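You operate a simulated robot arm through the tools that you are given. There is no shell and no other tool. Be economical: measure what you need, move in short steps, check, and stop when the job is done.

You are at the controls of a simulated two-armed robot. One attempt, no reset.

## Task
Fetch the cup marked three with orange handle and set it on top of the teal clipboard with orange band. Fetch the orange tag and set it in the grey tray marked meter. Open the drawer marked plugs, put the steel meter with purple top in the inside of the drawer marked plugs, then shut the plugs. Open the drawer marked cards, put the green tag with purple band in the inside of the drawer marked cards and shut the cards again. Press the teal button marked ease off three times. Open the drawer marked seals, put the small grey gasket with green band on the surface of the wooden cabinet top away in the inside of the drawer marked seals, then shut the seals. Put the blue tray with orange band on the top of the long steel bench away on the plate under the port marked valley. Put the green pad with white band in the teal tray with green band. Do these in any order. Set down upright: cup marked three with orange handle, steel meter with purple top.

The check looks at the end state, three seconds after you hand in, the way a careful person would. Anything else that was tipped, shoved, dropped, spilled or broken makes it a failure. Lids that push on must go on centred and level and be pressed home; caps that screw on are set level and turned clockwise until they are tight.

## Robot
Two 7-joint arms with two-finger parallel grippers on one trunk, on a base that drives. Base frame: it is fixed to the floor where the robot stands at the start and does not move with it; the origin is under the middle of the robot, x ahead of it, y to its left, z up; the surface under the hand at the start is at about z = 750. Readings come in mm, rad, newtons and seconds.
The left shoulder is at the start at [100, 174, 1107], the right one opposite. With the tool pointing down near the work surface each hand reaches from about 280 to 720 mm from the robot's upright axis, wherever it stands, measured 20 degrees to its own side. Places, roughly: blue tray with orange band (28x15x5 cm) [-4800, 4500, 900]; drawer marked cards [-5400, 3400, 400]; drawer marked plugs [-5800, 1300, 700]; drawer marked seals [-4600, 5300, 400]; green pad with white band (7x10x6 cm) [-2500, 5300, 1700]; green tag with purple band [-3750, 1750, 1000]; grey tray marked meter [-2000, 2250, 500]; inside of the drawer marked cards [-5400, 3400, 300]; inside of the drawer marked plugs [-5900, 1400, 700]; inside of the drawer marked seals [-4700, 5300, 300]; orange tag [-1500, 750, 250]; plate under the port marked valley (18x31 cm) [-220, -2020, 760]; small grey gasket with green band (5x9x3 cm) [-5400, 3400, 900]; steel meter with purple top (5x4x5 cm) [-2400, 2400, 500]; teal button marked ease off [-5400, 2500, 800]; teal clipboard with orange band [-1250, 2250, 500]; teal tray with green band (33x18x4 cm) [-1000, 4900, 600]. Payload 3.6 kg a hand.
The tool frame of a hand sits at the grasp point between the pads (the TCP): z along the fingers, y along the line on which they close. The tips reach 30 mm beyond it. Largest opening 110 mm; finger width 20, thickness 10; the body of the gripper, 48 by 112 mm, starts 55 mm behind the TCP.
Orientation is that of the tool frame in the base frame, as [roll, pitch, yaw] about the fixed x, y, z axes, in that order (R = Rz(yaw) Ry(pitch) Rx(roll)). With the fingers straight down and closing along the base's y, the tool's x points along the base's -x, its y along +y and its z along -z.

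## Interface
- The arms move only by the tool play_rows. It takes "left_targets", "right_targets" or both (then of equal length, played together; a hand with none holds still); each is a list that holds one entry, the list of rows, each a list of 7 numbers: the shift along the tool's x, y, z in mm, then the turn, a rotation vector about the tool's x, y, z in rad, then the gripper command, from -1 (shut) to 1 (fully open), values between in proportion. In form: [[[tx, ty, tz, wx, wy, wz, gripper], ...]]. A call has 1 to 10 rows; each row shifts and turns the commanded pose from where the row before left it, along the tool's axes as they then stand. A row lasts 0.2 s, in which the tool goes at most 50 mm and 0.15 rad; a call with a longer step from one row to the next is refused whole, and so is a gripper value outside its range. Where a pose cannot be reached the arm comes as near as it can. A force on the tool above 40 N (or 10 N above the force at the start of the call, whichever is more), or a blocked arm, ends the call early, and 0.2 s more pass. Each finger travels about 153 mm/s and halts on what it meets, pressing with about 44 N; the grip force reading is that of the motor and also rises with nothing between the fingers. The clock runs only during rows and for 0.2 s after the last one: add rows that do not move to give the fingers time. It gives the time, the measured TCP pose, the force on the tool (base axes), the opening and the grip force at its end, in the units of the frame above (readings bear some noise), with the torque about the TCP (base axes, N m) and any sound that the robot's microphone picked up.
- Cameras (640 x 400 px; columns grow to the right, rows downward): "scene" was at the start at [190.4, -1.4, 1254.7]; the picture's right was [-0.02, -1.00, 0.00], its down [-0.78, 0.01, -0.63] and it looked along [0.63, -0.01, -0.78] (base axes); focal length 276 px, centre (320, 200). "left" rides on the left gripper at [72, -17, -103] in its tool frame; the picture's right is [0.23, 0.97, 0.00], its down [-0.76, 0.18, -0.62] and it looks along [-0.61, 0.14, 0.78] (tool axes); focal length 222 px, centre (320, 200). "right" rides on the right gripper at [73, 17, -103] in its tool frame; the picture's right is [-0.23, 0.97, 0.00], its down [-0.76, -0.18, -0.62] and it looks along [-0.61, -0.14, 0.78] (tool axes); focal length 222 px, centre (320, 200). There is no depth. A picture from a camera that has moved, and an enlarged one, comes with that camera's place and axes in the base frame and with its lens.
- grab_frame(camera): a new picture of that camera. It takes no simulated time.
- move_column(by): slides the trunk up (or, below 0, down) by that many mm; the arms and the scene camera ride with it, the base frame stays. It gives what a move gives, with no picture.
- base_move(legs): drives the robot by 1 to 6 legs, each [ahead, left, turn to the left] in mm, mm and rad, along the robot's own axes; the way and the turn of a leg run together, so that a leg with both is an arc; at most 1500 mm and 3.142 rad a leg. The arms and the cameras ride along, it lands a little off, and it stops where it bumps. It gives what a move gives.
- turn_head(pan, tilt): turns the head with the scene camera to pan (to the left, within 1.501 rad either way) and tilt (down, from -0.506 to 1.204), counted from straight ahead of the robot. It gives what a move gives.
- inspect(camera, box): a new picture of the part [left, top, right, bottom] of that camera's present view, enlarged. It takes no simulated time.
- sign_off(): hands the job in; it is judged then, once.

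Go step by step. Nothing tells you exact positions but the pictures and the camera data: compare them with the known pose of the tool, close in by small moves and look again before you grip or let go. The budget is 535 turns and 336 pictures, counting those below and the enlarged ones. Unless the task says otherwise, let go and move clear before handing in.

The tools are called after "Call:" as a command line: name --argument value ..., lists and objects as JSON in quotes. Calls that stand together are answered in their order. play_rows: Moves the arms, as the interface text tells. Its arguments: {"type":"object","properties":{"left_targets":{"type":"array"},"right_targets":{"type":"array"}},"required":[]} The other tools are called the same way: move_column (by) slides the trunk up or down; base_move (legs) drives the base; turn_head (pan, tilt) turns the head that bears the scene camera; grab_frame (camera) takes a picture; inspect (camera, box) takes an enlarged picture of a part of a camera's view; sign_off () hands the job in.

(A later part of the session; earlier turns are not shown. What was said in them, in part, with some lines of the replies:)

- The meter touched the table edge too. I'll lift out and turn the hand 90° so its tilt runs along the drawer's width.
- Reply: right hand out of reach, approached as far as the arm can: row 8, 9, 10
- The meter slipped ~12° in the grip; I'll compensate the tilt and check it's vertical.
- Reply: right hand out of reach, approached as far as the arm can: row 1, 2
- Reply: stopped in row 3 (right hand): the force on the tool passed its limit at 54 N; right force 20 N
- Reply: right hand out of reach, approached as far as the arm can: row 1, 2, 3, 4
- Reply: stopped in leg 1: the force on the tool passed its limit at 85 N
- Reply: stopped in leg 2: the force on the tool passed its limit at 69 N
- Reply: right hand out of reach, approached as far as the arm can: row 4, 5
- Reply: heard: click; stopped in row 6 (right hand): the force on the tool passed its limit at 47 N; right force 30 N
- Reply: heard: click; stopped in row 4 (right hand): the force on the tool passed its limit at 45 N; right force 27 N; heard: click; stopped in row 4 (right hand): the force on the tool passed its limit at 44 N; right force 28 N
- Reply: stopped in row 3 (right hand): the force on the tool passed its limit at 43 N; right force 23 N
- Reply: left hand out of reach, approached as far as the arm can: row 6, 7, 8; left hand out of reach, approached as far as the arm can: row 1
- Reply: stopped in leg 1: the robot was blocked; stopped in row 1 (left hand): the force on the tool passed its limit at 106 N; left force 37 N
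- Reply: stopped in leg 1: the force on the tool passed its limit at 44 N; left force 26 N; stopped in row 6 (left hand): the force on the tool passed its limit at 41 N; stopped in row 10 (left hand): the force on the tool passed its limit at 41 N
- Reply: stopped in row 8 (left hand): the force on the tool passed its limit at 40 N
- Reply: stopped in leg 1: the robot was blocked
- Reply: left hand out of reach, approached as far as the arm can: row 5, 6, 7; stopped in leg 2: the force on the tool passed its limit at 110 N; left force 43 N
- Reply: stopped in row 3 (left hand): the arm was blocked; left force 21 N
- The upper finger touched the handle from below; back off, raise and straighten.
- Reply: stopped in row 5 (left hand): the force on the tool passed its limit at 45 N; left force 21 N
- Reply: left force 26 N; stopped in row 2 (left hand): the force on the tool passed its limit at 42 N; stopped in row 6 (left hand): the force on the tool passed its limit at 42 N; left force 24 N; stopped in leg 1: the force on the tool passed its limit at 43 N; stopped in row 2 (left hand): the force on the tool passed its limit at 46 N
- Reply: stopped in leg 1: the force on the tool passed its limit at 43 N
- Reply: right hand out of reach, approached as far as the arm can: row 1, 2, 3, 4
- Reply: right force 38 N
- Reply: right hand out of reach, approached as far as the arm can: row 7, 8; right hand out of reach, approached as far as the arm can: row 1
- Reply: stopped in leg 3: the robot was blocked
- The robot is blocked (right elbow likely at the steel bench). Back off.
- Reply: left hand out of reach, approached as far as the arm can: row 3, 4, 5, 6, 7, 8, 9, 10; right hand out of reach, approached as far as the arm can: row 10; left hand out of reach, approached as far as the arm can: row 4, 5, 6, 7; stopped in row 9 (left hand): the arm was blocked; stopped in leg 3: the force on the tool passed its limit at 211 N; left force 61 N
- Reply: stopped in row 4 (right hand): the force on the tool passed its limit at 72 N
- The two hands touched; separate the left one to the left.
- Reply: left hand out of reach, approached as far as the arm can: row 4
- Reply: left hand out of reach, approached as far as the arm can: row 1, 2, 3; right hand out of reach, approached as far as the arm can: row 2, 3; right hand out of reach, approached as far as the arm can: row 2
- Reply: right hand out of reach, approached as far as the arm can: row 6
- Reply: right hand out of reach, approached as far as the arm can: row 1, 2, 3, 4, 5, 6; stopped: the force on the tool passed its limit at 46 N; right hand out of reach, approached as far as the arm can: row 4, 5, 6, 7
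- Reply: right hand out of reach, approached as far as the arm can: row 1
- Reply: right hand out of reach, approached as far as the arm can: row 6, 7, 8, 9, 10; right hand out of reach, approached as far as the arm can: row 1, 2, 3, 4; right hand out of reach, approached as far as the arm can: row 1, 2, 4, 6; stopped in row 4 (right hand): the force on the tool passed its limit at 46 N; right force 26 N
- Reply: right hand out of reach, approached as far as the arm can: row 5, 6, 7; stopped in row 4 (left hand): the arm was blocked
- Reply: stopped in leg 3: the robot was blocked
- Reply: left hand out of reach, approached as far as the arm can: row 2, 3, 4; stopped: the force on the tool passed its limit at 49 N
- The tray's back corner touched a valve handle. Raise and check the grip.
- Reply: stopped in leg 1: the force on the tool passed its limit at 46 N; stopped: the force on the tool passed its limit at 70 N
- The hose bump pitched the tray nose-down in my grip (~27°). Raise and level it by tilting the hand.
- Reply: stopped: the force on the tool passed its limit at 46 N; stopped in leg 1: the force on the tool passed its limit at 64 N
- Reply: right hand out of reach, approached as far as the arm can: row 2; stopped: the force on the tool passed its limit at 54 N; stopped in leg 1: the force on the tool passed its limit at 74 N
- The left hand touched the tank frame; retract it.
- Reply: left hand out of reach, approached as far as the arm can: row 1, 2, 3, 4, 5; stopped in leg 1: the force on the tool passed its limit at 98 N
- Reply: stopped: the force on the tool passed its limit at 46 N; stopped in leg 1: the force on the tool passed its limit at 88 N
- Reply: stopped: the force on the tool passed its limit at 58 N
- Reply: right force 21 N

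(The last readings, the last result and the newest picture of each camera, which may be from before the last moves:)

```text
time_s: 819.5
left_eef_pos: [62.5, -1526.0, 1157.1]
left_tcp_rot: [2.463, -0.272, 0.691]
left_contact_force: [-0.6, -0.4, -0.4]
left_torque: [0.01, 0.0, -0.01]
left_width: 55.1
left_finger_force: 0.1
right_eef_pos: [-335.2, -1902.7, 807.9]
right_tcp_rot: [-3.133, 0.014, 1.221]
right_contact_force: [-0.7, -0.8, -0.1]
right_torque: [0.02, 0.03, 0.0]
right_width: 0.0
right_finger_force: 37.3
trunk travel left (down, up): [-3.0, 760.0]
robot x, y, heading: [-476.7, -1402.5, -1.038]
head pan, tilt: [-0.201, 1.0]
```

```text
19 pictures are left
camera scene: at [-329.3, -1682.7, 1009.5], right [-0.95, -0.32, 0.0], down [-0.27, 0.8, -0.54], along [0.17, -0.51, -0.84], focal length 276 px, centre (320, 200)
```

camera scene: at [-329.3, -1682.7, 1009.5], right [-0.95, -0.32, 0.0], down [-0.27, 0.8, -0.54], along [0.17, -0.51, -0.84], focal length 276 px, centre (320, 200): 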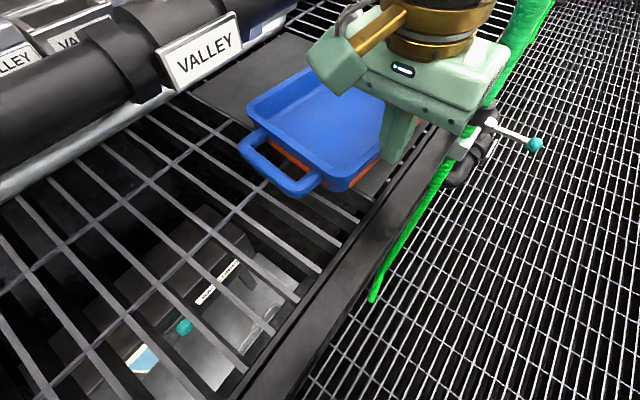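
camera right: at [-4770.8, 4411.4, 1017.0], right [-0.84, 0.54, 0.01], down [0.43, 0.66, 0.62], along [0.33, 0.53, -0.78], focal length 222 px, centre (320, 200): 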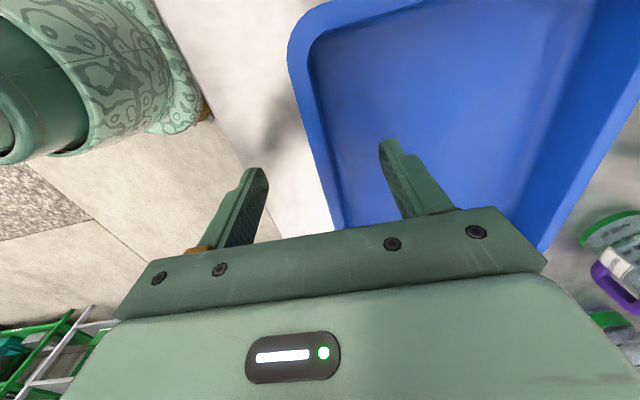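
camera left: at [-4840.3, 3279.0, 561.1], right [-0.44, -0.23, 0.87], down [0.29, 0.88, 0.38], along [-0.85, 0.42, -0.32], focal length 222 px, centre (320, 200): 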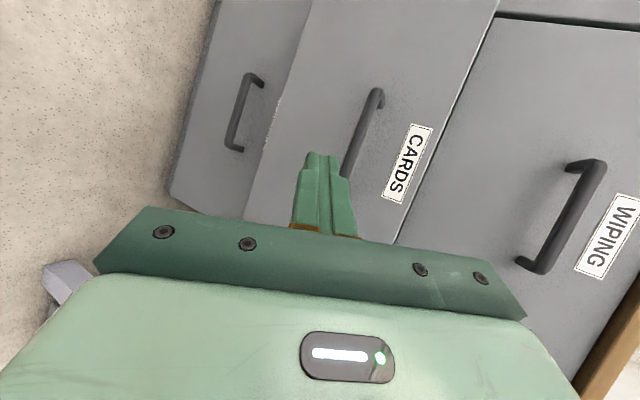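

Call:
play_rows --right_targets '[[[0, 10, 0, 0, 0, 0, -1], [0, 10, 0, 0, 0, 0, -1], [0, 10, 0, 0, 0, 0, -1], [0, 10, 0, 0, 0, 0, -1], [0, 8, 0, 0, 0, 0, -1]]]'

Call:
grab_frame --camera "scene"

```text
time_s: 820.7
left_eef_pos: [60.8, -1524.8, 1156.9]
left_tcp_rot: [2.46, -0.273, 0.691]
left_contact_force: [0.1, -0.3, -0.2]
left_torque: [0.01, -0.02, 0.01]
left_width: 55.0
left_finger_force: 0.2
right_eef_pos: [-290.1, -1917.1, 807.5]
right_tcp_rot: [-3.132, 0.017, 1.22]
right_contact_force: [0.3, 1.0, 0.9]
right_torque: [0.0, 0.01, 0.0]
right_width: 0.0
right_finger_force: 37.4
trunk travel left (down, up): [-3.0, 760.0]
robot x, y, heading: [-476.5, -1405.1, -1.04]
head pan, tilt: [-0.201, 1.0]
```

```text
18 pictures are left
camera scene: at [-329.6, -1682.3, 1009.7], right [-0.95, -0.32, 0.0], down [-0.27, 0.8, -0.54], along [0.17, -0.51, -0.84], focal length 276 px, centre (320, 200)
```

scene: 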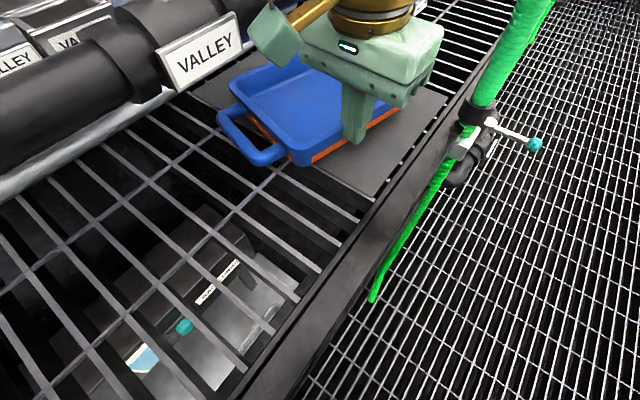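

Pushing works. The tray is still left of the plate's centre; I'll now push its left end to the right at the front corner, which also turns it along the plate.

Call:
play_rows --right_targets '[[[0, -10, -30, 0, 0, 0, -1], [0, 0, -45, 0, 0, 0, -1], [0, 0, -40, 0, 0, 0, -1], [35, 4, 0, 0, 0, 0, -1], [35, 4, 0, 0, 0, 0, -1], [35, 4, 0, 0, 0, 0, -1], [22, 3, 0, 0, 0, 0, -1]]]'

Call:
play_rows --right_targets '[[[0, 0, 40, 0, 0, 0, -1], [0, 0, 40, 0, 0, 0, -1], [0, 0, 33, 0, 0, 0, -1]]]'

Call:
grab_frame --camera "scene"

```text
time_s: 822.3
left_eef_pos: [62.1, -1524.9, 1157.1]
left_tcp_rot: [2.46, -0.271, 0.69]
left_contact_force: [-0.5, 0.5, -0.3]
left_torque: [0.05, 0.0, -0.03]
left_width: 55.1
left_finger_force: 0.1
right_eef_pos: [-239.7, -1798.0, 920.2]
right_tcp_rot: [-3.132, 0.016, 1.219]
right_contact_force: [-0.3, 0.3, -0.4]
right_torque: [-0.01, 0.02, 0.03]
right_width: 0.2
right_finger_force: 37.5
trunk travel left (down, up): [-3.0, 760.0]
robot x, y, heading: [-475.3, -1402.8, -1.044]
head pan, tilt: [-0.201, 1.0]
```

```text
time_s: 823.1
left_eef_pos: [62.0, -1526.4, 1157.4]
left_tcp_rot: [2.461, -0.272, 0.691]
left_contact_force: [-0.4, -0.2, 0.5]
left_torque: [-0.02, -0.03, -0.01]
left_width: 54.9
left_finger_force: 0.0
right_eef_pos: [-242.4, -1800.4, 808.5]
right_tcp_rot: [-3.131, 0.015, 1.218]
right_contact_force: [0.5, 0.1, -0.6]
right_torque: [0.01, -0.02, -0.02]
right_width: 0.0
right_finger_force: 37.8
trunk travel left (down, up): [-3.0, 760.0]
robot x, y, heading: [-475.3, -1399.8, -1.046]
head pan, tilt: [-0.201, 1.0]
```

```text
17 pictures are left
camera scene: at [-329.4, -1682.5, 1009.6], right [-0.95, -0.32, 0.0], down [-0.27, 0.8, -0.54], along [0.17, -0.51, -0.84], focal length 276 px, centre (320, 200)
```

scene: 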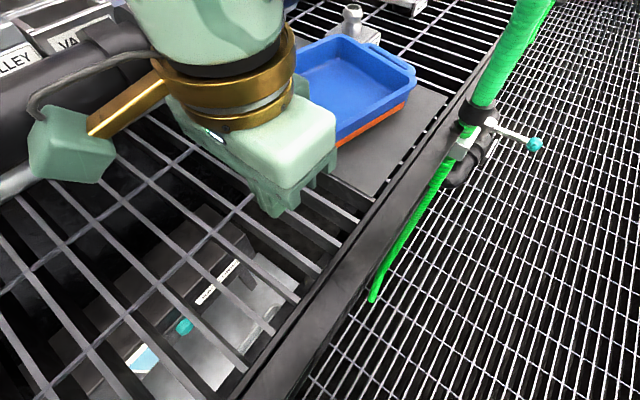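

Call:
play_rows --right_targets '[[[-14, 0, 0, 0, 0, 0, -1], [-14, 0, 0, 0, 0, 0, -1], [-12, 0, 0, 0, 0, 0, -1], [-12, 0, 0, 0, 0, 0, -1], [-12, 0, 0, 0, 0, 0, -1], [-12, 0, 0, 0, 0, 0, -1], [-12, 0, 0, 0, 0, 0, -1]]]'

Call:
grab_frame --camera "scene"

```text
time_s: 824.7
left_eef_pos: [61.7, -1526.2, 1157.9]
left_tcp_rot: [2.461, -0.272, 0.692]
left_contact_force: [0.0, 0.6, -0.3]
left_torque: [0.0, 0.0, 0.01]
left_width: 54.7
left_finger_force: 0.1
right_eef_pos: [-272.9, -1882.8, 809.7]
right_tcp_rot: [-3.132, 0.018, 1.22]
right_contact_force: [0.0, -0.9, 0.6]
right_torque: [-0.02, 0.02, -0.01]
right_width: 0.0
right_finger_force: 37.5
trunk travel left (down, up): [-3.0, 760.0]
robot x, y, heading: [-478.0, -1403.5, -1.044]
head pan, tilt: [-0.201, 1.0]
```

```text
16 pictures are left
camera scene: at [-329.6, -1682.4, 1009.7], right [-0.95, -0.32, 0.0], down [-0.27, 0.8, -0.54], along [0.17, -0.51, -0.84], focal length 276 px, centre (320, 200)
```

scene: 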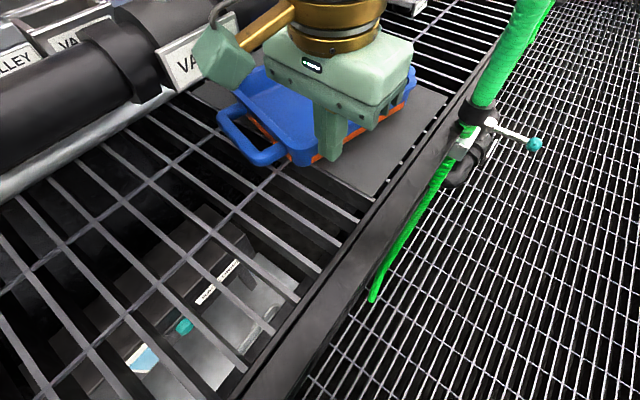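

Call:
play_rows --right_targets '[[[30, 0, 0, 0, 0, 0, -1], [35, 0, 0, 0, 0, 0, -1], [30, 0, 0, 0, 0, 0, -1], [0, 22, 0, 0, 0, 0, -1], [0, 6, 0, 0, 0, 0, -1]]]'

Call:
play_rows --right_targets '[[[-14, 0, 0, 0, 0, 0, -1], [-12, 0, 0, 0, 0, 0, -1], [-12, 0, 0, 0, 0, 0, -1], [-12, 0, 0, 0, 0, 0, -1], [-12, 0, 0, 0, 0, 0, -1], [-12, 0, 0, 0, 0, 0, -1], [-12, 0, 0, 0, 0, 0, -1]]]'

Call:
grab_frame --camera "scene"

```text
time_s: 825.8
left_eef_pos: [60.1, -1526.1, 1158.0]
left_tcp_rot: [2.463, -0.271, 0.688]
left_contact_force: [0.4, -0.1, 0.5]
left_torque: [0.02, -0.01, 0.05]
left_width: 55.1
left_finger_force: 0.0
right_eef_pos: [-225.8, -1799.4, 807.7]
right_tcp_rot: [-3.125, 0.017, 1.222]
right_contact_force: [-11.5, 0.6, 2.6]
right_torque: [-0.07, -1.15, 0.12]
right_width: 0.0
right_finger_force: 37.6
trunk travel left (down, up): [-3.0, 760.0]
robot x, y, heading: [-480.8, -1403.1, -1.041]
head pan, tilt: [-0.201, 1.0]
stopped in row 5 (right hand): the force on the tool passed its limit at 48 N (the readings are from after the stop); the commanded pose is now the measured one
```

```text
time_s: 827.3
left_eef_pos: [62.0, -1523.4, 1156.8]
left_tcp_rot: [2.46, -0.271, 0.693]
left_contact_force: [-0.6, -0.5, 0.4]
left_torque: [0.06, 0.06, 0.01]
left_width: 54.9
left_finger_force: 0.1
right_eef_pos: [-254.5, -1865.2, 809.0]
right_tcp_rot: [-3.109, 0.007, 1.236]
right_contact_force: [-3.1, 19.7, 1.4]
right_torque: [0.59, -0.09, -0.04]
right_width: 0.1
right_finger_force: 38.1
trunk travel left (down, up): [-3.0, 760.0]
robot x, y, heading: [-478.8, -1403.0, -1.043]
head pan, tilt: [-0.201, 1.0]
stopped in row 7 (right hand): the force on the tool passed its limit at 48 N (the readings are from after the stop); the commanded pose is now the measured one
```

```text
15 pictures are left
camera scene: at [-329.8, -1680.6, 1010.0], right [-0.95, -0.32, 0.0], down [-0.27, 0.8, -0.54], along [0.17, -0.51, -0.84], focal length 276 px, centre (320, 200)
```

scene: 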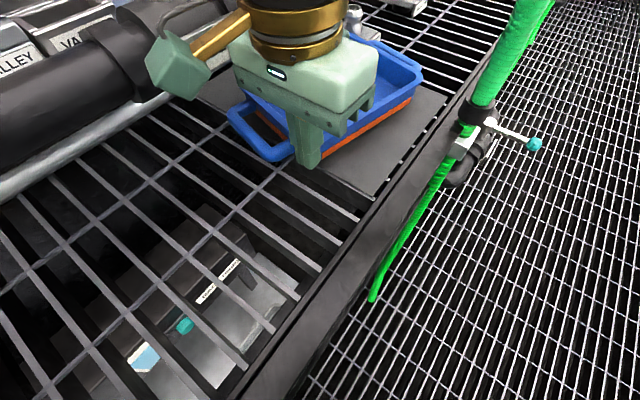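

Call:
play_rows --right_targets '[[[12, 0, -9, 0, 0, 0, -1], [0, 0, 0, 0, 0, 0, -1], [-10, 0, 0, 0, 0, 0, -1], [-10, 0, 0, 0, 0, 0, -1], [-10, 0, 0, 0, 0, 0, -1], [-10, 0, 0, 0, 0, 0, -1], [-10, 0, 0, 0, 0, 0, -1]]]'

Call:
grab_frame --camera "scene"

```text
time_s: 828.3
left_eef_pos: [63.4, -1521.7, 1157.1]
left_tcp_rot: [2.461, -0.27, 0.693]
left_contact_force: [0.9, 0.1, -0.3]
left_torque: [-0.01, 0.03, -0.01]
left_width: 54.8
left_finger_force: 0.0
right_eef_pos: [-255.1, -1866.0, 816.4]
right_tcp_rot: [-3.097, 0.002, 1.246]
right_contact_force: [-3.5, 20.6, -0.5]
right_torque: [0.59, 0.01, -0.05]
right_width: 0.0
right_finger_force: 38.0
trunk travel left (down, up): [-3.0, 760.0]
robot x, y, heading: [-478.0, -1400.9, -1.041]
head pan, tilt: [-0.201, 1.0]
stopped in row 5 (right hand): the force on the tool passed its limit at 47 N (the readings are from after the stop); the commanded pose is now the measured one
```

```text
14 pictures are left
camera scene: at [-329.4, -1679.6, 1010.0], right [-0.95, -0.32, 0.0], down [-0.27, 0.8, -0.54], along [0.17, -0.51, -0.84], focal length 276 px, centre (320, 200)
```

scene: 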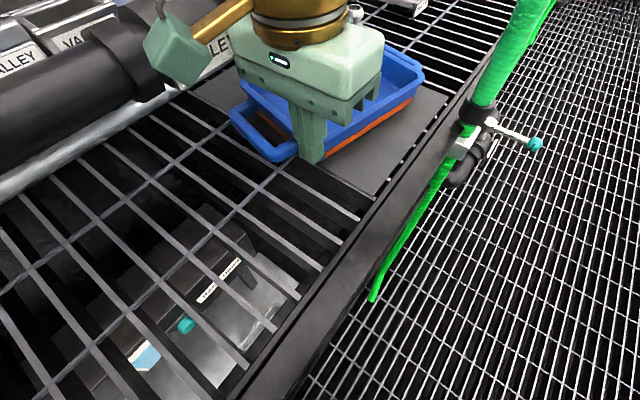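

The tray now sits flat with its centre on the plate. Leave it there; withdraw and go for the cup at the starting panel.

Call:
play_rows --right_targets '[[[15, 0, -20, 0, 0, 0, -1], [0, 0, -45, 0, 0, 0, -1], [0, 0, -45, 0, 0, 0, -1], [0, 0, -45, 0, 0, 0, -1], [0, 0, -45, 0, 0, 0, -1]]]'

Call:
base_move --legs '[[-450, 0, 0]]'

Call:
move_column --by 250

Call:
base_move --legs '[[0, 0, 0.74], [150, 900, 0.3], [440, 80, 0]]'

Call:
turn_head --pan 0 --tilt 0.8

Call:
grab_frame --camera "scene"

```text
time_s: 829.5
left_eef_pos: [61.5, -1522.3, 1157.9]
left_tcp_rot: [2.461, -0.271, 0.692]
left_contact_force: [-0.3, 0.4, -0.6]
left_torque: [0.0, -0.01, -0.01]
left_width: 54.8
left_finger_force: 0.0
right_eef_pos: [-242.1, -1855.6, 1017.3]
right_tcp_rot: [-3.1, 0.003, 1.242]
right_contact_force: [-1.2, -1.0, 0.0]
right_torque: [0.02, 0.01, 0.01]
right_width: 0.0
right_finger_force: 37.9
trunk travel left (down, up): [-3.0, 760.0]
robot x, y, heading: [-479.8, -1399.0, -1.039]
head pan, tilt: [-0.201, 1.0]
```

```text
time_s: 832.3
left_eef_pos: [-165.9, -1134.0, 1157.8]
left_tcp_rot: [2.462, -0.27, 0.691]
left_contact_force: [-1.9, 0.1, 0.0]
left_torque: [-0.02, 0.0, 0.01]
left_width: 55.2
left_finger_force: 0.0
right_eef_pos: [-469.4, -1466.2, 1016.9]
right_tcp_rot: [-3.101, 0.004, 1.24]
right_contact_force: [0.0, 0.1, 0.3]
right_torque: [-0.02, 0.01, 0.04]
right_width: 0.0
right_finger_force: 37.9
trunk travel left (down, up): [-3.0, 760.0]
robot x, y, heading: [-706.9, -1012.0, -1.042]
head pan, tilt: [-0.201, 1.0]
```

```text
time_s: 834.8
left_eef_pos: [-164.9, -1135.4, 1405.7]
left_tcp_rot: [2.462, -0.27, 0.693]
left_contact_force: [-0.1, -0.4, -1.0]
left_torque: [-0.02, 0.0, -0.01]
left_width: 55.1
left_finger_force: 0.1
right_eef_pos: [-469.4, -1468.0, 1266.3]
right_tcp_rot: [-3.101, 0.003, 1.24]
right_contact_force: [0.3, -0.3, -0.1]
right_torque: [0.02, 0.0, -0.01]
right_width: 0.0
right_finger_force: 38.0
trunk travel left (down, up): [-253.0, 510.0]
robot x, y, heading: [-706.1, -1016.6, -1.037]
head pan, tilt: [-0.201, 1.0]
```

```text
time_s: 844.0
left_eef_pos: [388.5, 346.8, 1406.8]
left_tcp_rot: [2.462, -0.271, 1.736]
left_contact_force: [0.2, 0.4, 0.4]
left_torque: [-0.01, 0.02, -0.02]
left_width: 55.0
left_finger_force: 0.0
right_eef_pos: [523.6, -82.3, 1266.0]
right_tcp_rot: [-3.101, 0.003, 2.283]
right_contact_force: [-0.1, -0.3, 0.4]
right_torque: [0.06, 0.02, 0.03]
right_width: 0.0
right_finger_force: 37.4
trunk travel left (down, up): [-253.0, 510.0]
robot x, y, heading: [11.9, -57.9, 0.002]
head pan, tilt: [-0.201, 1.0]
```

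```text
time_s: 844.7
left_eef_pos: [387.4, 347.4, 1407.0]
left_tcp_rot: [2.461, -0.27, 1.736]
left_contact_force: [0.6, -0.1, 0.2]
left_torque: [0.0, 0.0, 0.01]
left_width: 55.1
left_finger_force: 0.0
right_eef_pos: [521.8, -83.4, 1267.0]
right_tcp_rot: [-3.102, 0.003, 2.284]
right_contact_force: [-0.1, -0.2, -0.3]
right_torque: [0.01, 0.01, 0.02]
right_width: 0.0
right_finger_force: 37.8
trunk travel left (down, up): [-253.0, 510.0]
robot x, y, heading: [10.0, -56.8, 0.004]
head pan, tilt: [0.0, 0.799]
```

```text
13 pictures are left
camera scene: at [192.0, -57.2, 1291.0], right [0.0, -1.0, 0.0], down [-0.72, 0.0, -0.7], along [0.7, 0.0, -0.72], focal length 276 px, centre (320, 200)
```

scene: 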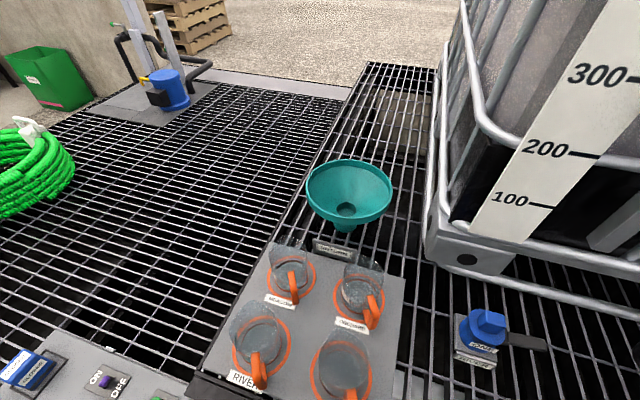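

Call:
inspect --camera "scene" --box '[200, 230, 420, 400]'

```text
2.35 times, centred on (310, 315) of scene
camera zoom: at [192.0, -57.2, 1291.0], right [0.0, -1.0, 0.0], down [-0.72, 0.0, -0.7], along [0.7, 0.0, -0.72], focal length 650 px, centre (344, -71)
```

zoom: 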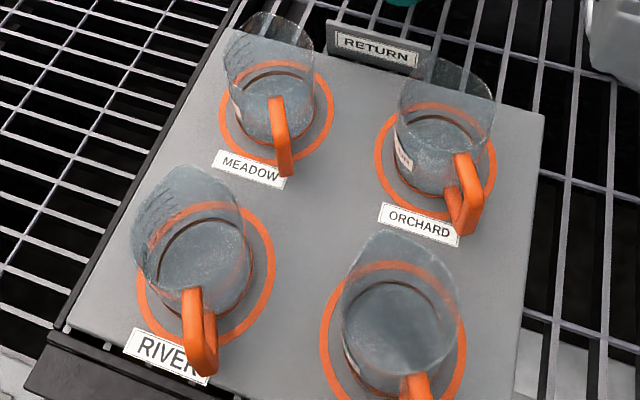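

Call:
inspect --camera "scene" --box '[262, 240, 382, 315]'

```text
5.33 times, centred on (322, 278) of scene
camera zoom: at [192.0, -57.2, 1291.0], right [0.0, -1.0, 0.0], down [-0.72, 0.0, -0.7], along [0.7, 0.0, -0.72], focal length 1473 px, centre (309, -213)
```

zoom: 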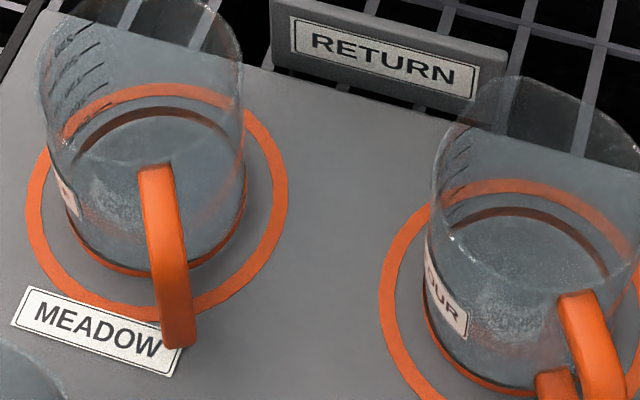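

ORCHARD's cup reads "FOUR", so MEADOW's should be THREE. Bring the right hand over the MEADOW cup and verify.

Call:
play_rows --right_targets '[[[0, 0, 0, 0, 0, -0.143, 0], [0, 0, 0, 0, 0, -0.143, 1], [0, 0, 0, 0, 0, -0.143, 1], [0, 0, 0, 0, 0, -0.143, 1], [0, 0, 0, 0, 0, -0.143, 1], [0, 0, 0, 0, 0, -0.142, 1]]]'

Call:
play_rows --right_targets '[[[7, 12, 42, 0, 0, 0, 1], [7, 12, 42, 0, 0, 0, 1], [7, 12, 42, 0, 0, 0, 1], [7, 12, 42, 0, 0, 0, 1], [7, 12, 42, 0, 0, 0, 1], [8, 12, 42, 0, 0, 0, 1], [8, 13, 40, 0, 0, 0, 1]]]'

Call:
grab_frame --camera "right"

```text
time_s: 846.1
left_eef_pos: [387.8, 348.9, 1406.8]
left_tcp_rot: [2.462, -0.27, 1.739]
left_contact_force: [-0.5, 0.9, -0.2]
left_torque: [-0.01, -0.03, 0.03]
left_width: 55.1
left_finger_force: 0.1
right_eef_pos: [506.7, -83.5, 1248.3]
right_tcp_rot: [-3.093, -0.006, 3.028]
right_contact_force: [-0.9, 0.0, 0.2]
right_torque: [-0.01, 0.01, 0.03]
right_width: 109.9
right_finger_force: 0.0
right hand out of reach, approached as far as the arm can: row 5, 6
trunk travel left (down, up): [-253.0, 510.0]
robot x, y, heading: [13.8, -56.1, 0.004]
head pan, tilt: [0.0, 0.799]
```

```text
time_s: 847.7
left_eef_pos: [388.3, 349.0, 1407.5]
left_tcp_rot: [2.462, -0.272, 1.735]
left_contact_force: [0.2, -0.5, 0.2]
left_torque: [-0.03, 0.02, 0.0]
left_width: 54.9
left_finger_force: 0.0
right_eef_pos: [462.9, -8.5, 951.7]
right_tcp_rot: [-3.093, -0.006, 3.024]
right_contact_force: [0.5, 0.8, -0.3]
right_torque: [-0.01, 0.0, -0.01]
right_width: 110.0
right_finger_force: 0.0
trunk travel left (down, up): [-253.0, 510.0]
robot x, y, heading: [11.5, -55.7, 0.004]
head pan, tilt: [0.0, 0.799]
```

```text
10 pictures are left
camera right: at [393.7, 23.6, 1054.6], right [0.34, 0.94, -0.05], down [0.74, -0.24, 0.63], along [0.58, -0.25, -0.78], focal length 222 px, centre (320, 200)
```

right: 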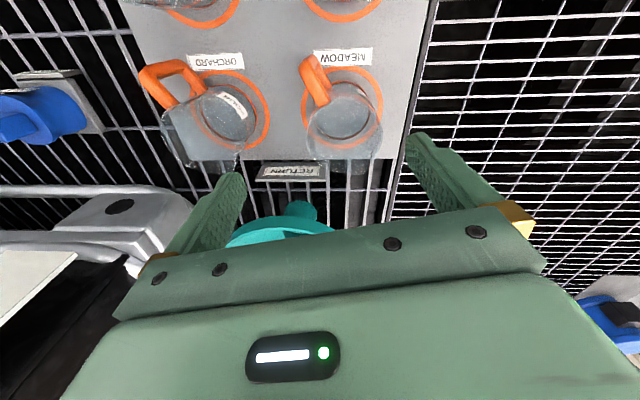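

Call:
play_rows --right_targets '[[[-6, 7, 20, 0, 0, 0, 1], [-6, 7, 30, 0, 0, 0, 1], [0, 0, 30, 0, 0, 0, 1]]]'

Call:
grab_frame --camera "right"

```text
time_s: 848.5
left_eef_pos: [388.8, 347.8, 1406.5]
left_tcp_rot: [2.462, -0.27, 1.736]
left_contact_force: [-0.9, 0.2, -1.1]
left_torque: [-0.02, 0.01, -0.01]
left_width: 55.3
left_finger_force: 0.0
right_eef_pos: [475.0, 0.1, 871.4]
right_tcp_rot: [-3.093, -0.008, 3.028]
right_contact_force: [0.0, 0.1, -0.4]
right_torque: [-0.03, 0.0, 0.01]
right_width: 110.1
right_finger_force: 0.0
trunk travel left (down, up): [-253.0, 510.0]
robot x, y, heading: [6.3, -59.2, -0.001]
head pan, tilt: [0.0, 0.799]
```

```text
9 pictures are left
camera right: at [407.7, 31.5, 974.3], right [0.34, 0.94, -0.05], down [0.74, -0.23, 0.63], along [0.58, -0.25, -0.78], focal length 222 px, centre (320, 200)
```

right: 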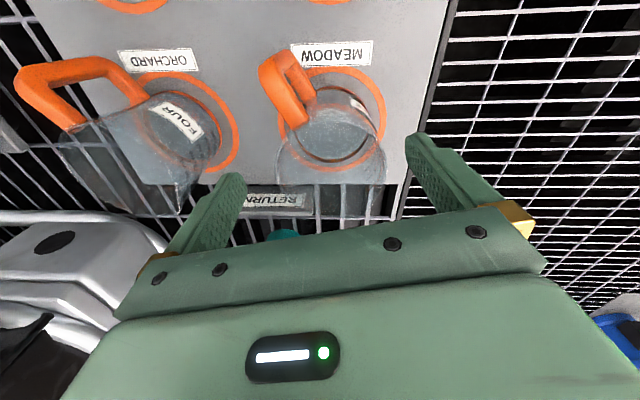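

Call:
play_rows --right_targets '[[[-10, 9, 15, 0, 0, 0, 1], [0, 0, 30, 0, 0, 0, 1], [0, 0, 20, 0, 0, 0, 1], [0, 0, 10, 0, 0, 0, 1], [0, 0, 0, 0, 0, 0, 0.4], [0, 0, 0, 0, 0, 0, 0.1], [0, 0, 0, 0, 0, 0, -0.6], [0, 0, 0, 0, 0, 0, -0.6]]]'

Call:
grab_frame --camera "right"

```text
time_s: 850.3
left_eef_pos: [386.7, 346.8, 1408.4]
left_tcp_rot: [2.461, -0.27, 1.738]
left_contact_force: [0.6, -0.1, -0.4]
left_torque: [0.0, 0.0, -0.01]
left_width: 54.7
left_finger_force: 0.1
right_eef_pos: [484.4, 3.9, 797.2]
right_tcp_rot: [-3.093, -0.006, 3.024]
right_contact_force: [0.9, 0.4, 9.9]
right_torque: [0.28, -0.1, -0.07]
right_width: 68.3
right_finger_force: 43.2
trunk travel left (down, up): [-253.0, 510.0]
robot x, y, heading: [10.2, -57.4, 0.0]
head pan, tilt: [0.0, 0.799]
```

```text
8 pictures are left
camera right: at [416.4, 36.4, 899.4], right [0.34, 0.94, -0.05], down [0.74, -0.24, 0.63], along [0.58, -0.25, -0.78], focal length 222 px, centre (320, 200)
```

right: 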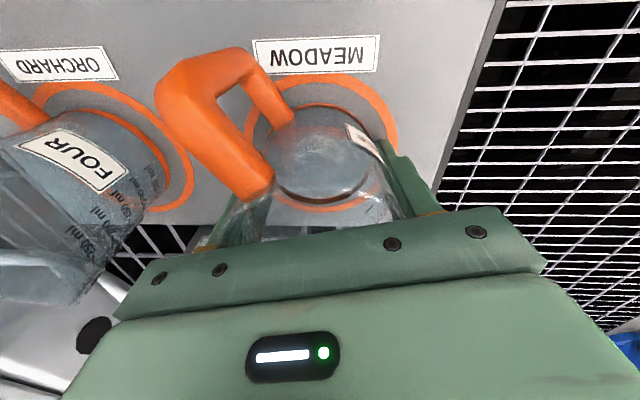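

Cup gripped, but for the far placement I want a forward tilt. Re-grip with the hand tilted 0.3 rad, then lift.

Call:
play_rows --right_targets '[[[0, 0, 0, 0, 0, 0, 0.5], [0, 0, -3, 0, 0, 0, 0.5], [0, 0, 0, 0, -0.1, 0, 0.5], [0, 0, 0, 0, -0.1, 0, 0.5], [0, 0, 0, 0, -0.1, 0, 0.5], [0, 0, 0, 0, 0, 0, 0.2], [0, 0, 0, 0, 0, 0, -0.6], [0, 0, 0, 0, 0, 0, -0.6]]]'

Call:
play_rows --right_targets '[[[-3, 0, -10, 0, 0, 0, -0.6], [-6, 0, -20, 0, 0, 0, -0.6], [-10, 0, -35, 0, 0, 0, -0.6], [-12, 0, -40, 0, 0, 0, -0.6], [-12, 0, -40, 0, 0, 0, -0.6]]]'

Call:
grab_frame --camera "right"

```text
time_s: 851.8
left_eef_pos: [386.1, 346.6, 1408.5]
left_tcp_rot: [2.461, -0.271, 1.737]
left_contact_force: [0.1, -0.8, 0.2]
left_torque: [0.01, -0.02, 0.02]
left_width: 55.1
left_finger_force: 0.2
right_eef_pos: [485.4, 5.9, 804.4]
right_tcp_rot: [-3.096, 0.298, 3.037]
right_contact_force: [-6.5, -2.7, 24.1]
right_torque: [0.18, 1.0, 0.12]
right_width: 66.6
right_finger_force: 44.0
trunk travel left (down, up): [-253.0, 510.0]
robot x, y, heading: [12.3, -59.0, 0.005]
head pan, tilt: [0.0, 0.799]
stopped in row 7 (right hand): the force on the tool passed its limit at 49 N (the readings are from after the stop); the commanded pose is now the measured one
```

```text
time_s: 853.0
left_eef_pos: [386.7, 347.9, 1407.4]
left_tcp_rot: [2.46, -0.271, 1.737]
left_contact_force: [0.0, -0.1, -0.3]
left_torque: [-0.02, -0.01, 0.0]
left_width: 55.1
left_finger_force: 0.0
right_eef_pos: [483.6, 11.8, 953.8]
right_tcp_rot: [-3.092, 0.298, 3.04]
right_contact_force: [-0.7, 0.3, -0.7]
right_torque: [-0.02, 0.0, -0.03]
right_width: 66.5
right_finger_force: 43.7
trunk travel left (down, up): [-253.0, 510.0]
robot x, y, heading: [9.7, -59.3, 0.003]
head pan, tilt: [0.0, 0.799]
```

```text
7 pictures are left
camera right: at [387.3, 45.3, 1029.6], right [0.33, 0.94, 0.02], down [0.53, -0.2, 0.83], along [0.78, -0.26, -0.56], focal length 222 px, centre (320, 200)
```

right: 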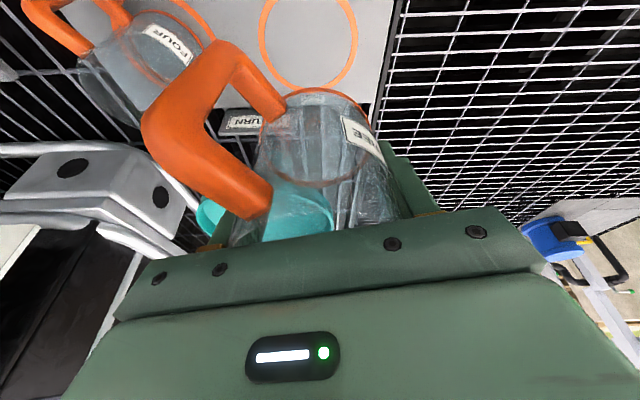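

The sticker reads "…EE" – THREE. Now carry it: back out, turn, and go through the corridor.

Call:
base_move --legs '[[-300, -200, 0], [0, 0, 3.14], [1200, 0, 0], [300, -230, 0], [1300, 0, 0]]'

```text
time_s: 876.3
left_eef_pos: [-3448.6, -397.5, 1406.1]
left_tcp_rot: [2.463, -0.271, -1.425]
left_contact_force: [0.6, 1.1, 0.1]
left_torque: [-0.03, 0.0, -0.02]
left_width: 55.1
left_finger_force: 0.1
right_eef_pos: [-3535.6, -61.3, 952.8]
right_tcp_rot: [-3.092, 0.296, -0.123]
right_contact_force: [0.5, 0.3, -0.6]
right_torque: [-0.01, 0.01, -0.03]
right_width: 66.7
right_finger_force: 44.3
trunk travel left (down, up): [-253.0, 510.0]
robot x, y, heading: [-3062.7, -0.1, 3.125]
head pan, tilt: [0.0, 0.799]
```

Call:
base_move --legs '[[200, -200, 0.016], [400, -150, 0], [250, -600, 0], [550, -100, 0], [0, -1400, 0]]'

```text
time_s: 893.1
left_eef_pos: [-4835.1, 2056.9, 1407.8]
left_tcp_rot: [2.464, -0.27, -1.421]
left_contact_force: [0.0, 0.3, 0.3]
left_torque: [0.03, -0.01, 0.0]
left_width: 55.0
left_finger_force: 0.0
right_eef_pos: [-4926.6, 2394.0, 952.2]
right_tcp_rot: [-3.094, 0.298, -0.117]
right_contact_force: [0.4, 0.2, 0.2]
right_torque: [0.02, 0.02, 0.03]
right_width: 66.4
right_finger_force: 43.9
trunk travel left (down, up): [-253.0, 510.0]
robot x, y, heading: [-4451.7, 2456.4, 3.128]
head pan, tilt: [0.0, 0.799]
```

Call:
base_move --legs '[[0, -950, 0], [0, 0, 3.14], [1500, 0, 0], [1500, 0, 0], [420, -150, 0], [0, 0, -1.86]]'

Call:
turn_head --pan 0 --tilt 0.8

Call:
grab_frame --camera "scene"

```text
time_s: 926.3
left_eef_pos: [-761.4, 2668.5, 1406.7]
left_tcp_rot: [2.463, -0.272, -0.169]
left_contact_force: [0.4, -1.1, 0.1]
left_torque: [0.01, 0.02, 0.02]
left_width: 54.8
left_finger_force: 0.0
right_eef_pos: [-1109.2, 2689.6, 953.3]
right_tcp_rot: [-3.094, 0.296, 1.132]
right_contact_force: [-0.4, 0.1, -0.5]
right_torque: [-0.02, 0.02, 0.01]
right_width: 66.7
right_finger_force: 44.1
trunk travel left (down, up): [-253.0, 510.0]
robot x, y, heading: [-1019.6, 3155.7, -1.902]
head pan, tilt: [0.0, 0.799]
```

```text
time_s: 926.9
left_eef_pos: [-760.9, 2668.3, 1408.3]
left_tcp_rot: [2.464, -0.271, -0.169]
left_contact_force: [0.3, 0.5, 0.7]
left_torque: [0.0, 0.06, 0.0]
left_width: 55.1
left_finger_force: 0.0
right_eef_pos: [-1109.2, 2689.2, 952.8]
right_tcp_rot: [-3.093, 0.298, 1.132]
right_contact_force: [0.3, 0.3, -0.1]
right_torque: [-0.02, 0.01, 0.02]
right_width: 66.5
right_finger_force: 44.3
trunk travel left (down, up): [-253.0, 510.0]
robot x, y, heading: [-1017.9, 3157.8, -1.903]
head pan, tilt: [0.0, 0.799]
```

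```text
6 pictures are left
camera scene: at [-1077.8, 2987.5, 1291.0], right [-0.95, 0.33, 0.0], down [0.23, 0.68, -0.7], along [-0.23, -0.66, -0.72], focal length 276 px, centre (320, 200)
```

scene: 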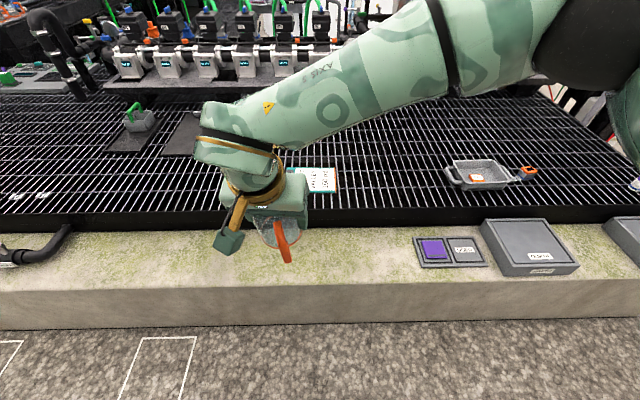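

Clipboard centre ≈ (-1355, 2150, 508). Close in to the kerb, extend and lower.

Call:
base_move --legs '[[340, 150, 0.03]]'

Call:
move_column --by -200

Call:
play_rows --right_targets '[[[-30, 0, 9, 0, 0, 0, -0.6], [-30, 0, 9, 0, 0, 0, -0.6], [-30, 0, 9, 0, 0, 0, -0.6], [-30, 0, 9, 0, 0, 0, -0.6]]]'

Call:
grab_frame --camera "scene"

```text
time_s: 929.3
left_eef_pos: [-707.9, 2304.8, 1407.0]
left_tcp_rot: [2.462, -0.272, -0.141]
left_contact_force: [0.4, 0.1, 0.0]
left_torque: [0.04, -0.01, 0.01]
left_width: 55.0
left_finger_force: 0.0
right_eef_pos: [-1057.7, 2314.8, 952.3]
right_tcp_rot: [-3.093, 0.298, 1.165]
right_contact_force: [0.1, -1.1, -0.7]
right_torque: [0.0, 0.03, -0.01]
right_width: 66.7
right_finger_force: 44.2
trunk travel left (down, up): [-253.0, 510.0]
robot x, y, heading: [-982.5, 2792.3, -1.869]
head pan, tilt: [0.0, 0.799]
```

```text
time_s: 931.5
left_eef_pos: [-708.2, 2308.3, 1206.2]
left_tcp_rot: [2.462, -0.271, -0.138]
left_contact_force: [0.1, 0.2, -0.3]
left_torque: [-0.02, 0.03, 0.0]
left_width: 55.3
left_finger_force: 0.0
right_eef_pos: [-1057.8, 2316.2, 752.4]
right_tcp_rot: [-3.091, 0.299, 1.164]
right_contact_force: [-0.6, 0.0, -0.1]
right_torque: [-0.02, 0.02, 0.04]
right_width: 66.9
right_finger_force: 43.8
trunk travel left (down, up): [-53.0, 710.0]
robot x, y, heading: [-986.1, 2787.8, -1.874]
head pan, tilt: [0.0, 0.799]
```

```text
time_s: 932.5
left_eef_pos: [-709.0, 2307.1, 1207.1]
left_tcp_rot: [2.463, -0.272, -0.139]
left_contact_force: [0.7, 0.5, 0.2]
left_torque: [0.0, -0.05, -0.01]
left_width: 55.0
left_finger_force: 0.1
right_eef_pos: [-1109.9, 2198.7, 751.2]
right_tcp_rot: [-3.092, 0.297, 1.163]
right_contact_force: [-0.3, -0.1, -0.6]
right_torque: [0.0, 0.04, 0.02]
right_width: 66.9
right_finger_force: 44.0
trunk travel left (down, up): [-53.0, 710.0]
robot x, y, heading: [-983.3, 2783.9, -1.873]
head pan, tilt: [0.0, 0.799]
```

```text
5 pictures are left
camera scene: at [-1069.7, 2504.7, 1079.0], right [-0.95, 0.3, 0.0], down [0.21, 0.69, -0.7], along [-0.21, -0.67, -0.72], focal length 276 px, centre (320, 200)
```

scene: 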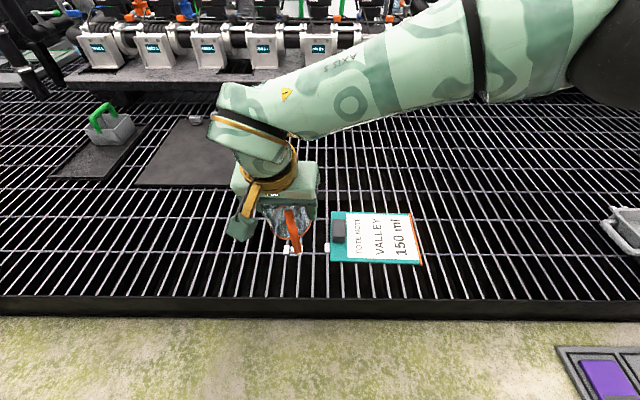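

Clipboard clearly seen; target (-1351, 2158). Shift right and extend.

Call:
base_move --legs '[[32, -216, 0]]'

Call:
move_column --by -50

Call:
play_rows --right_targets '[[[-25, 0, 8, 0, 0, 0, -0.6], [-25, 0, 8, 0, 0, 0, -0.6], [-20, 0, 6, 0, 0, 0, -0.6], [11.8, 0, 38, 0, 0, 0, -0.6], [11.8, 0, 38, 0, 0, 0, -0.6]]]'

Call:
grab_frame --camera "scene"

```text
time_s: 934.1
left_eef_pos: [-925.1, 2340.4, 1207.3]
left_tcp_rot: [2.461, -0.272, -0.138]
left_contact_force: [-0.2, -0.1, 0.2]
left_torque: [0.03, -0.04, 0.01]
left_width: 55.1
left_finger_force: 0.0
right_eef_pos: [-1325.4, 2234.5, 752.4]
right_tcp_rot: [-3.094, 0.296, 1.164]
right_contact_force: [-0.9, 0.0, -1.1]
right_torque: [0.0, -0.02, -0.02]
right_width: 66.7
right_finger_force: 44.2
trunk travel left (down, up): [-53.0, 710.0]
robot x, y, heading: [-1198.1, 2820.9, -1.87]
head pan, tilt: [0.0, 0.799]
```

```text
time_s: 935.1
left_eef_pos: [-924.3, 2341.3, 1157.1]
left_tcp_rot: [2.459, -0.273, -0.138]
left_contact_force: [-0.6, 0.8, 0.4]
left_torque: [0.0, 0.07, -0.03]
left_width: 55.2
left_finger_force: 0.0
right_eef_pos: [-1326.2, 2235.6, 702.7]
right_tcp_rot: [-3.092, 0.298, 1.163]
right_contact_force: [0.7, 0.3, -1.3]
right_torque: [-0.02, -0.03, 0.02]
right_width: 66.7
right_finger_force: 44.2
trunk travel left (down, up): [-3.0, 760.0]
robot x, y, heading: [-1198.5, 2820.5, -1.873]
head pan, tilt: [0.0, 0.799]
```

```text
time_s: 936.3
left_eef_pos: [-925.5, 2340.8, 1156.7]
left_tcp_rot: [2.462, -0.27, -0.141]
left_contact_force: [0.0, 1.1, 0.4]
left_torque: [-0.03, 0.0, -0.01]
left_width: 55.0
left_finger_force: 0.1
right_eef_pos: [-1358.9, 2168.5, 621.6]
right_tcp_rot: [-3.094, 0.297, 1.165]
right_contact_force: [-0.2, 0.4, -0.4]
right_torque: [0.0, 0.01, -0.01]
right_width: 66.7
right_finger_force: 44.2
trunk travel left (down, up): [-3.0, 760.0]
robot x, y, heading: [-1201.6, 2820.7, -1.876]
head pan, tilt: [0.0, 0.799]
```

```text
4 pictures are left
camera scene: at [-1295.6, 2507.9, 1024.7], right [-0.95, 0.3, 0.0], down [0.21, 0.69, -0.7], along [-0.21, -0.67, -0.72], focal length 276 px, centre (320, 200)
```

scene: 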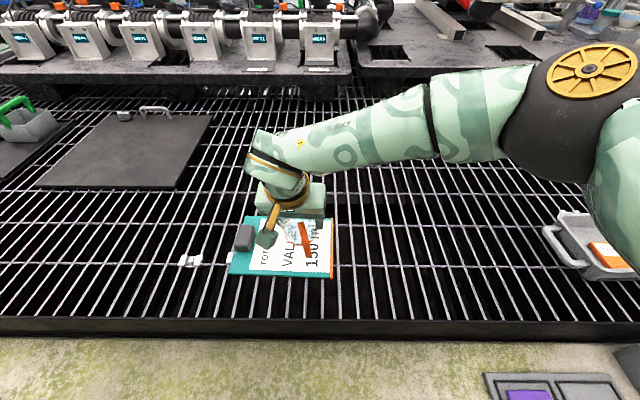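

Call:
play_rows --right_targets '[[[-15, 15, 4, 0, 0, 0, -0.6], [6, 0, 19, 0, 0, 0, -0.6], [6, 0, 19, 0, 0, 0, -0.6], [2, 0, 7, 0, 0, 0, -0.6], [2, 0, 6, 0, 0, 0, -0.6], [2, 0, 5, 0, 0, 0, -0.6], [2, 0, 5, 0, 0, 0, -0.6]]]'

```text
time_s: 937.9
left_eef_pos: [-925.4, 2341.0, 1156.4]
left_tcp_rot: [2.463, -0.271, -0.138]
left_contact_force: [-0.2, 0.6, -0.1]
left_torque: [0.01, 0.0, 0.03]
left_width: 55.1
left_finger_force: 0.1
right_eef_pos: [-1355.0, 2150.7, 556.8]
right_tcp_rot: [-3.093, 0.297, 1.165]
right_contact_force: [0.3, 0.4, 0.0]
right_torque: [-0.03, -0.01, 0.03]
right_width: 66.7
right_finger_force: 44.6
trunk travel left (down, up): [-3.0, 760.0]
robot x, y, heading: [-1201.3, 2820.4, -1.873]
head pan, tilt: [0.0, 0.799]
```

Call:
play_rows --right_targets '[[[1.2, 0, 4, 0, 0, 0, -0.6], [1.2, 0, 4, 0, 0, 0, -0.6], [1.2, 0, 4, 0, 0, 0, -0.6], [1.2, 0, 4, 0, 0, 0, -0.6], [1.2, 0, 4, 0, 0, 0, -0.6], [1.2, 0, 4, 0, 0, 0, -0.6]]]'

Call:
inspect --camera "scene" --box '[210, 160, 370, 300]'

```text
time_s: 938.9
left_eef_pos: [-924.3, 2343.7, 1158.3]
left_tcp_rot: [2.459, -0.272, -0.14]
left_contact_force: [0.2, -0.4, 0.1]
left_torque: [0.01, -0.03, 0.01]
left_width: 55.1
left_finger_force: 0.0
right_eef_pos: [-1353.5, 2149.0, 550.2]
right_tcp_rot: [-3.102, 0.306, 1.162]
right_contact_force: [0.3, 4.2, 26.6]
right_torque: [0.79, -0.52, 0.0]
right_width: 66.5
right_finger_force: 44.0
trunk travel left (down, up): [-3.0, 760.0]
robot x, y, heading: [-1198.4, 2819.3, -1.868]
head pan, tilt: [0.0, 0.799]
stopped in row 5 (right hand): the force on the tool passed its limit at 44 N (the readings are from after the stop); the commanded pose is now the measured one
```

```text
2.86 times, centred on (290, 230) of scene
camera zoom: at [-1295.3, 2511.1, 1026.0], right [-0.95, 0.3, 0.0], down [0.21, 0.68, -0.7], along [-0.21, -0.67, -0.72], focal length 789 px, centre (406, 114)
```

zoom: 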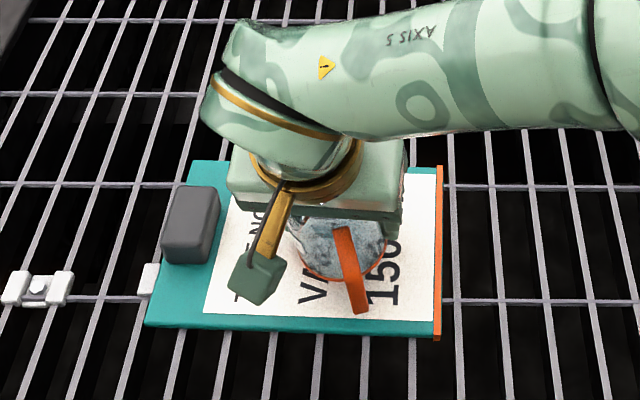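

Cup stands on the clipboard. Release gently and lift straight up.

Call:
play_rows --right_targets '[[[0, 0, -2, 0, 0, 0, -0.6], [0, 0, 0, 0, 0, 0, 0.25], [0, 0, 0, 0, 0, 0, 0.6], [0, 0, 0, 0, 0, 0, 0.8], [-4.5, 0, -14, 0, 0, 0, 0.8], [-9, 0, -28, 0, 0, 0, 0.8], [-12, 0, -38, 0, 0, 0, 0.8], [-12, 0, -38, 0, 0, 0, 0.8]]]'

Call:
move_column --by 150

Call:
base_move --legs '[[-400, 0, 0]]'

Call:
grab_frame --camera "scene"

```text
time_s: 940.7
left_eef_pos: [-925.1, 2341.5, 1155.4]
left_tcp_rot: [2.462, -0.271, -0.138]
left_contact_force: [0.0, -0.2, 0.7]
left_torque: [0.03, -0.01, 0.04]
left_width: 54.9
left_finger_force: 0.0
right_eef_pos: [-1351.4, 2147.1, 670.1]
right_tcp_rot: [-3.096, 0.301, 1.162]
right_contact_force: [0.0, 0.6, 0.0]
right_torque: [0.01, 0.0, 0.0]
right_width: 99.1
right_finger_force: 0.0
trunk travel left (down, up): [-3.0, 760.0]
robot x, y, heading: [-1198.2, 2820.8, -1.869]
head pan, tilt: [0.0, 0.799]
```

```text
time_s: 942.4
left_eef_pos: [-925.8, 2339.2, 1305.6]
left_tcp_rot: [2.462, -0.271, -0.139]
left_contact_force: [0.0, 0.5, -0.4]
left_torque: [-0.01, -0.02, 0.01]
left_width: 55.1
left_finger_force: 0.1
right_eef_pos: [-1350.8, 2146.0, 819.1]
right_tcp_rot: [-3.098, 0.302, 1.164]
right_contact_force: [0.3, 0.1, -0.3]
right_torque: [-0.01, 0.02, 0.03]
right_width: 99.0
right_finger_force: 0.1
trunk travel left (down, up): [-153.0, 610.0]
robot x, y, heading: [-1197.7, 2818.9, -1.872]
head pan, tilt: [0.0, 0.799]
```

```text
time_s: 944.9
left_eef_pos: [-807.5, 2722.0, 1307.0]
left_tcp_rot: [2.462, -0.27, -0.143]
left_contact_force: [0.0, -0.2, -0.7]
left_torque: [0.0, -0.05, -0.02]
left_width: 55.0
left_finger_force: 0.1
right_eef_pos: [-1231.5, 2530.1, 821.0]
right_tcp_rot: [-3.095, 0.304, 1.159]
right_contact_force: [0.8, 0.0, -0.2]
right_torque: [-0.04, -0.03, 0.01]
right_width: 98.9
right_finger_force: 0.1
trunk travel left (down, up): [-153.0, 610.0]
robot x, y, heading: [-1078.5, 3203.6, -1.875]
head pan, tilt: [0.0, 0.799]
```

```text
2 pictures are left
camera scene: at [-1148.7, 2981.3, 1186.7], right [-0.95, 0.3, 0.0], down [0.21, 0.68, -0.7], along [-0.21, -0.67, -0.72], focal length 276 px, centre (320, 200)
```

scene: 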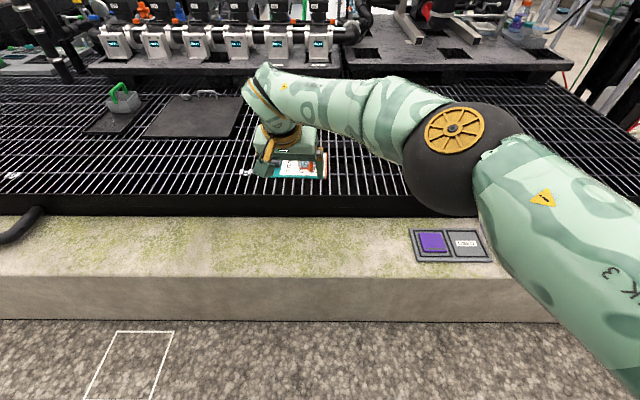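

Call:
base_move --legs '[[-150, 300, 0]]'

Call:
inspect --camera "scene" --box '[220, 60, 480, 220]'

```text
time_s: 947.1
left_eef_pos: [-473.0, 2777.3, 1307.0]
left_tcp_rot: [2.462, -0.271, -0.141]
left_contact_force: [0.6, 0.2, 0.5]
left_torque: [-0.01, 0.04, -0.01]
left_width: 55.3
left_finger_force: 0.1
right_eef_pos: [-896.7, 2583.8, 820.6]
right_tcp_rot: [-3.097, 0.302, 1.16]
right_contact_force: [0.2, -0.1, -0.7]
right_torque: [-0.01, 0.0, -0.02]
right_width: 99.2
right_finger_force: 0.1
trunk travel left (down, up): [-153.0, 610.0]
robot x, y, heading: [-744.6, 3257.4, -1.875]
head pan, tilt: [0.0, 0.799]
```

```text
2.46 times, centred on (350, 140) of scene
camera zoom: at [-814.8, 3035.2, 1186.6], right [-0.95, 0.3, 0.0], down [0.21, 0.68, -0.7], along [-0.21, -0.67, -0.72], focal length 680 px, centre (246, 348)
```

zoom: 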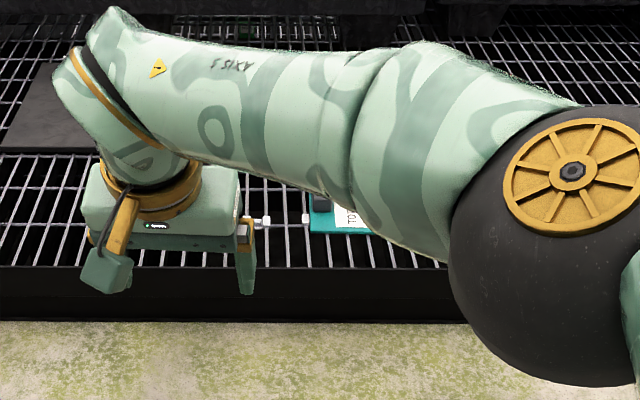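

Call:
base_move --legs '[[0, -1000, 0]]'

Call:
turn_head --pan 0.3 --tilt 0.7

Call:
grab_frame --camera "scene"

```text
time_s: 952.3
left_eef_pos: [-1418.4, 3072.8, 1306.2]
left_tcp_rot: [2.462, -0.271, -0.136]
left_contact_force: [-0.3, -0.9, 0.9]
left_torque: [0.02, 0.0, -0.02]
left_width: 54.9
left_finger_force: 0.0
right_eef_pos: [-1842.2, 2876.9, 820.9]
right_tcp_rot: [-3.098, 0.3, 1.164]
right_contact_force: [-0.1, 0.1, 0.1]
right_torque: [0.01, -0.01, 0.01]
right_width: 99.0
right_finger_force: 0.0
trunk travel left (down, up): [-153.0, 610.0]
robot x, y, heading: [-1691.7, 3554.4, -1.866]
head pan, tilt: [0.0, 0.799]
```

```text
time_s: 953.1
left_eef_pos: [-1417.1, 3071.0, 1308.5]
left_tcp_rot: [2.462, -0.272, -0.137]
left_contact_force: [-0.7, -0.5, 0.1]
left_torque: [-0.01, 0.0, -0.01]
left_width: 55.2
left_finger_force: 0.0
right_eef_pos: [-1841.7, 2876.4, 821.2]
right_tcp_rot: [-3.096, 0.302, 1.163]
right_contact_force: [0.4, -1.0, -0.1]
right_torque: [0.02, 0.01, -0.01]
right_width: 98.7
right_finger_force: 0.0
trunk travel left (down, up): [-153.0, 610.0]
robot x, y, heading: [-1694.0, 3555.2, -1.868]
head pan, tilt: [0.3, 0.7]
```

```text
0 pictures are left
camera scene: at [-1736.8, 3320.2, 1194.7], right [-1.0, 0.0, 0.0], down [0.0, 0.64, -0.76], along [0.0, -0.76, -0.64], focal length 276 px, centre (320, 200)
```

scene: 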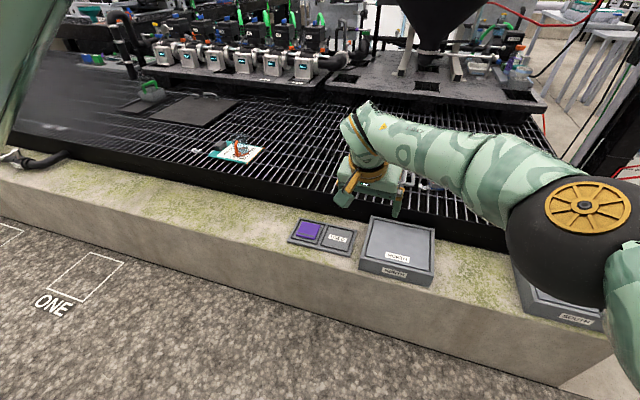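

The cup stands upright on the clipboard and both hands are clear. My pictures are used up, so I'm handing in now.

Call:
sign_off

```text
The job is handed in.
```

I handed the job in, and seven of the eight tasks finished the way I intended. The one in doubt is the blue tray: it lies flat with its centre over the valley plate, but crosswise, so its ends hang past the plate's sides instead of lying along it.

- **Blue tray:** It slipped and tipped twice in my grip while I was placing it. I then laid it down flat and pushed it in until something on its right stopped it.
- **Cup marked three:** It stands upright on the clipboard. I saw this only from a distance in my last picture.
- **Orange tag:** It is in the grey meter tray.
- **Steel meter:** It was standing upright in the plugs drawer. I shut the drawer afterwards and did not look inside again.
- **Green tag:** It is in the cards drawer, which is shut.
- **Ease off:** I pressed it three times and heard three clicks.
- **Small grey gasket:** It is in the seals drawer, which is shut.
- **Green pad:** It is in the teal tray.

I bumped several things on the way: the instrument stand, the kerb, a table edge, the steel bench, the VALLEY hose, a valve handle and a tank frame. I pressed down on what I took to be the grey tray's handle. The tray and bench items looked undisturbed afterwards, but I did not re-check the stand, hose, valve or tank frame closely.
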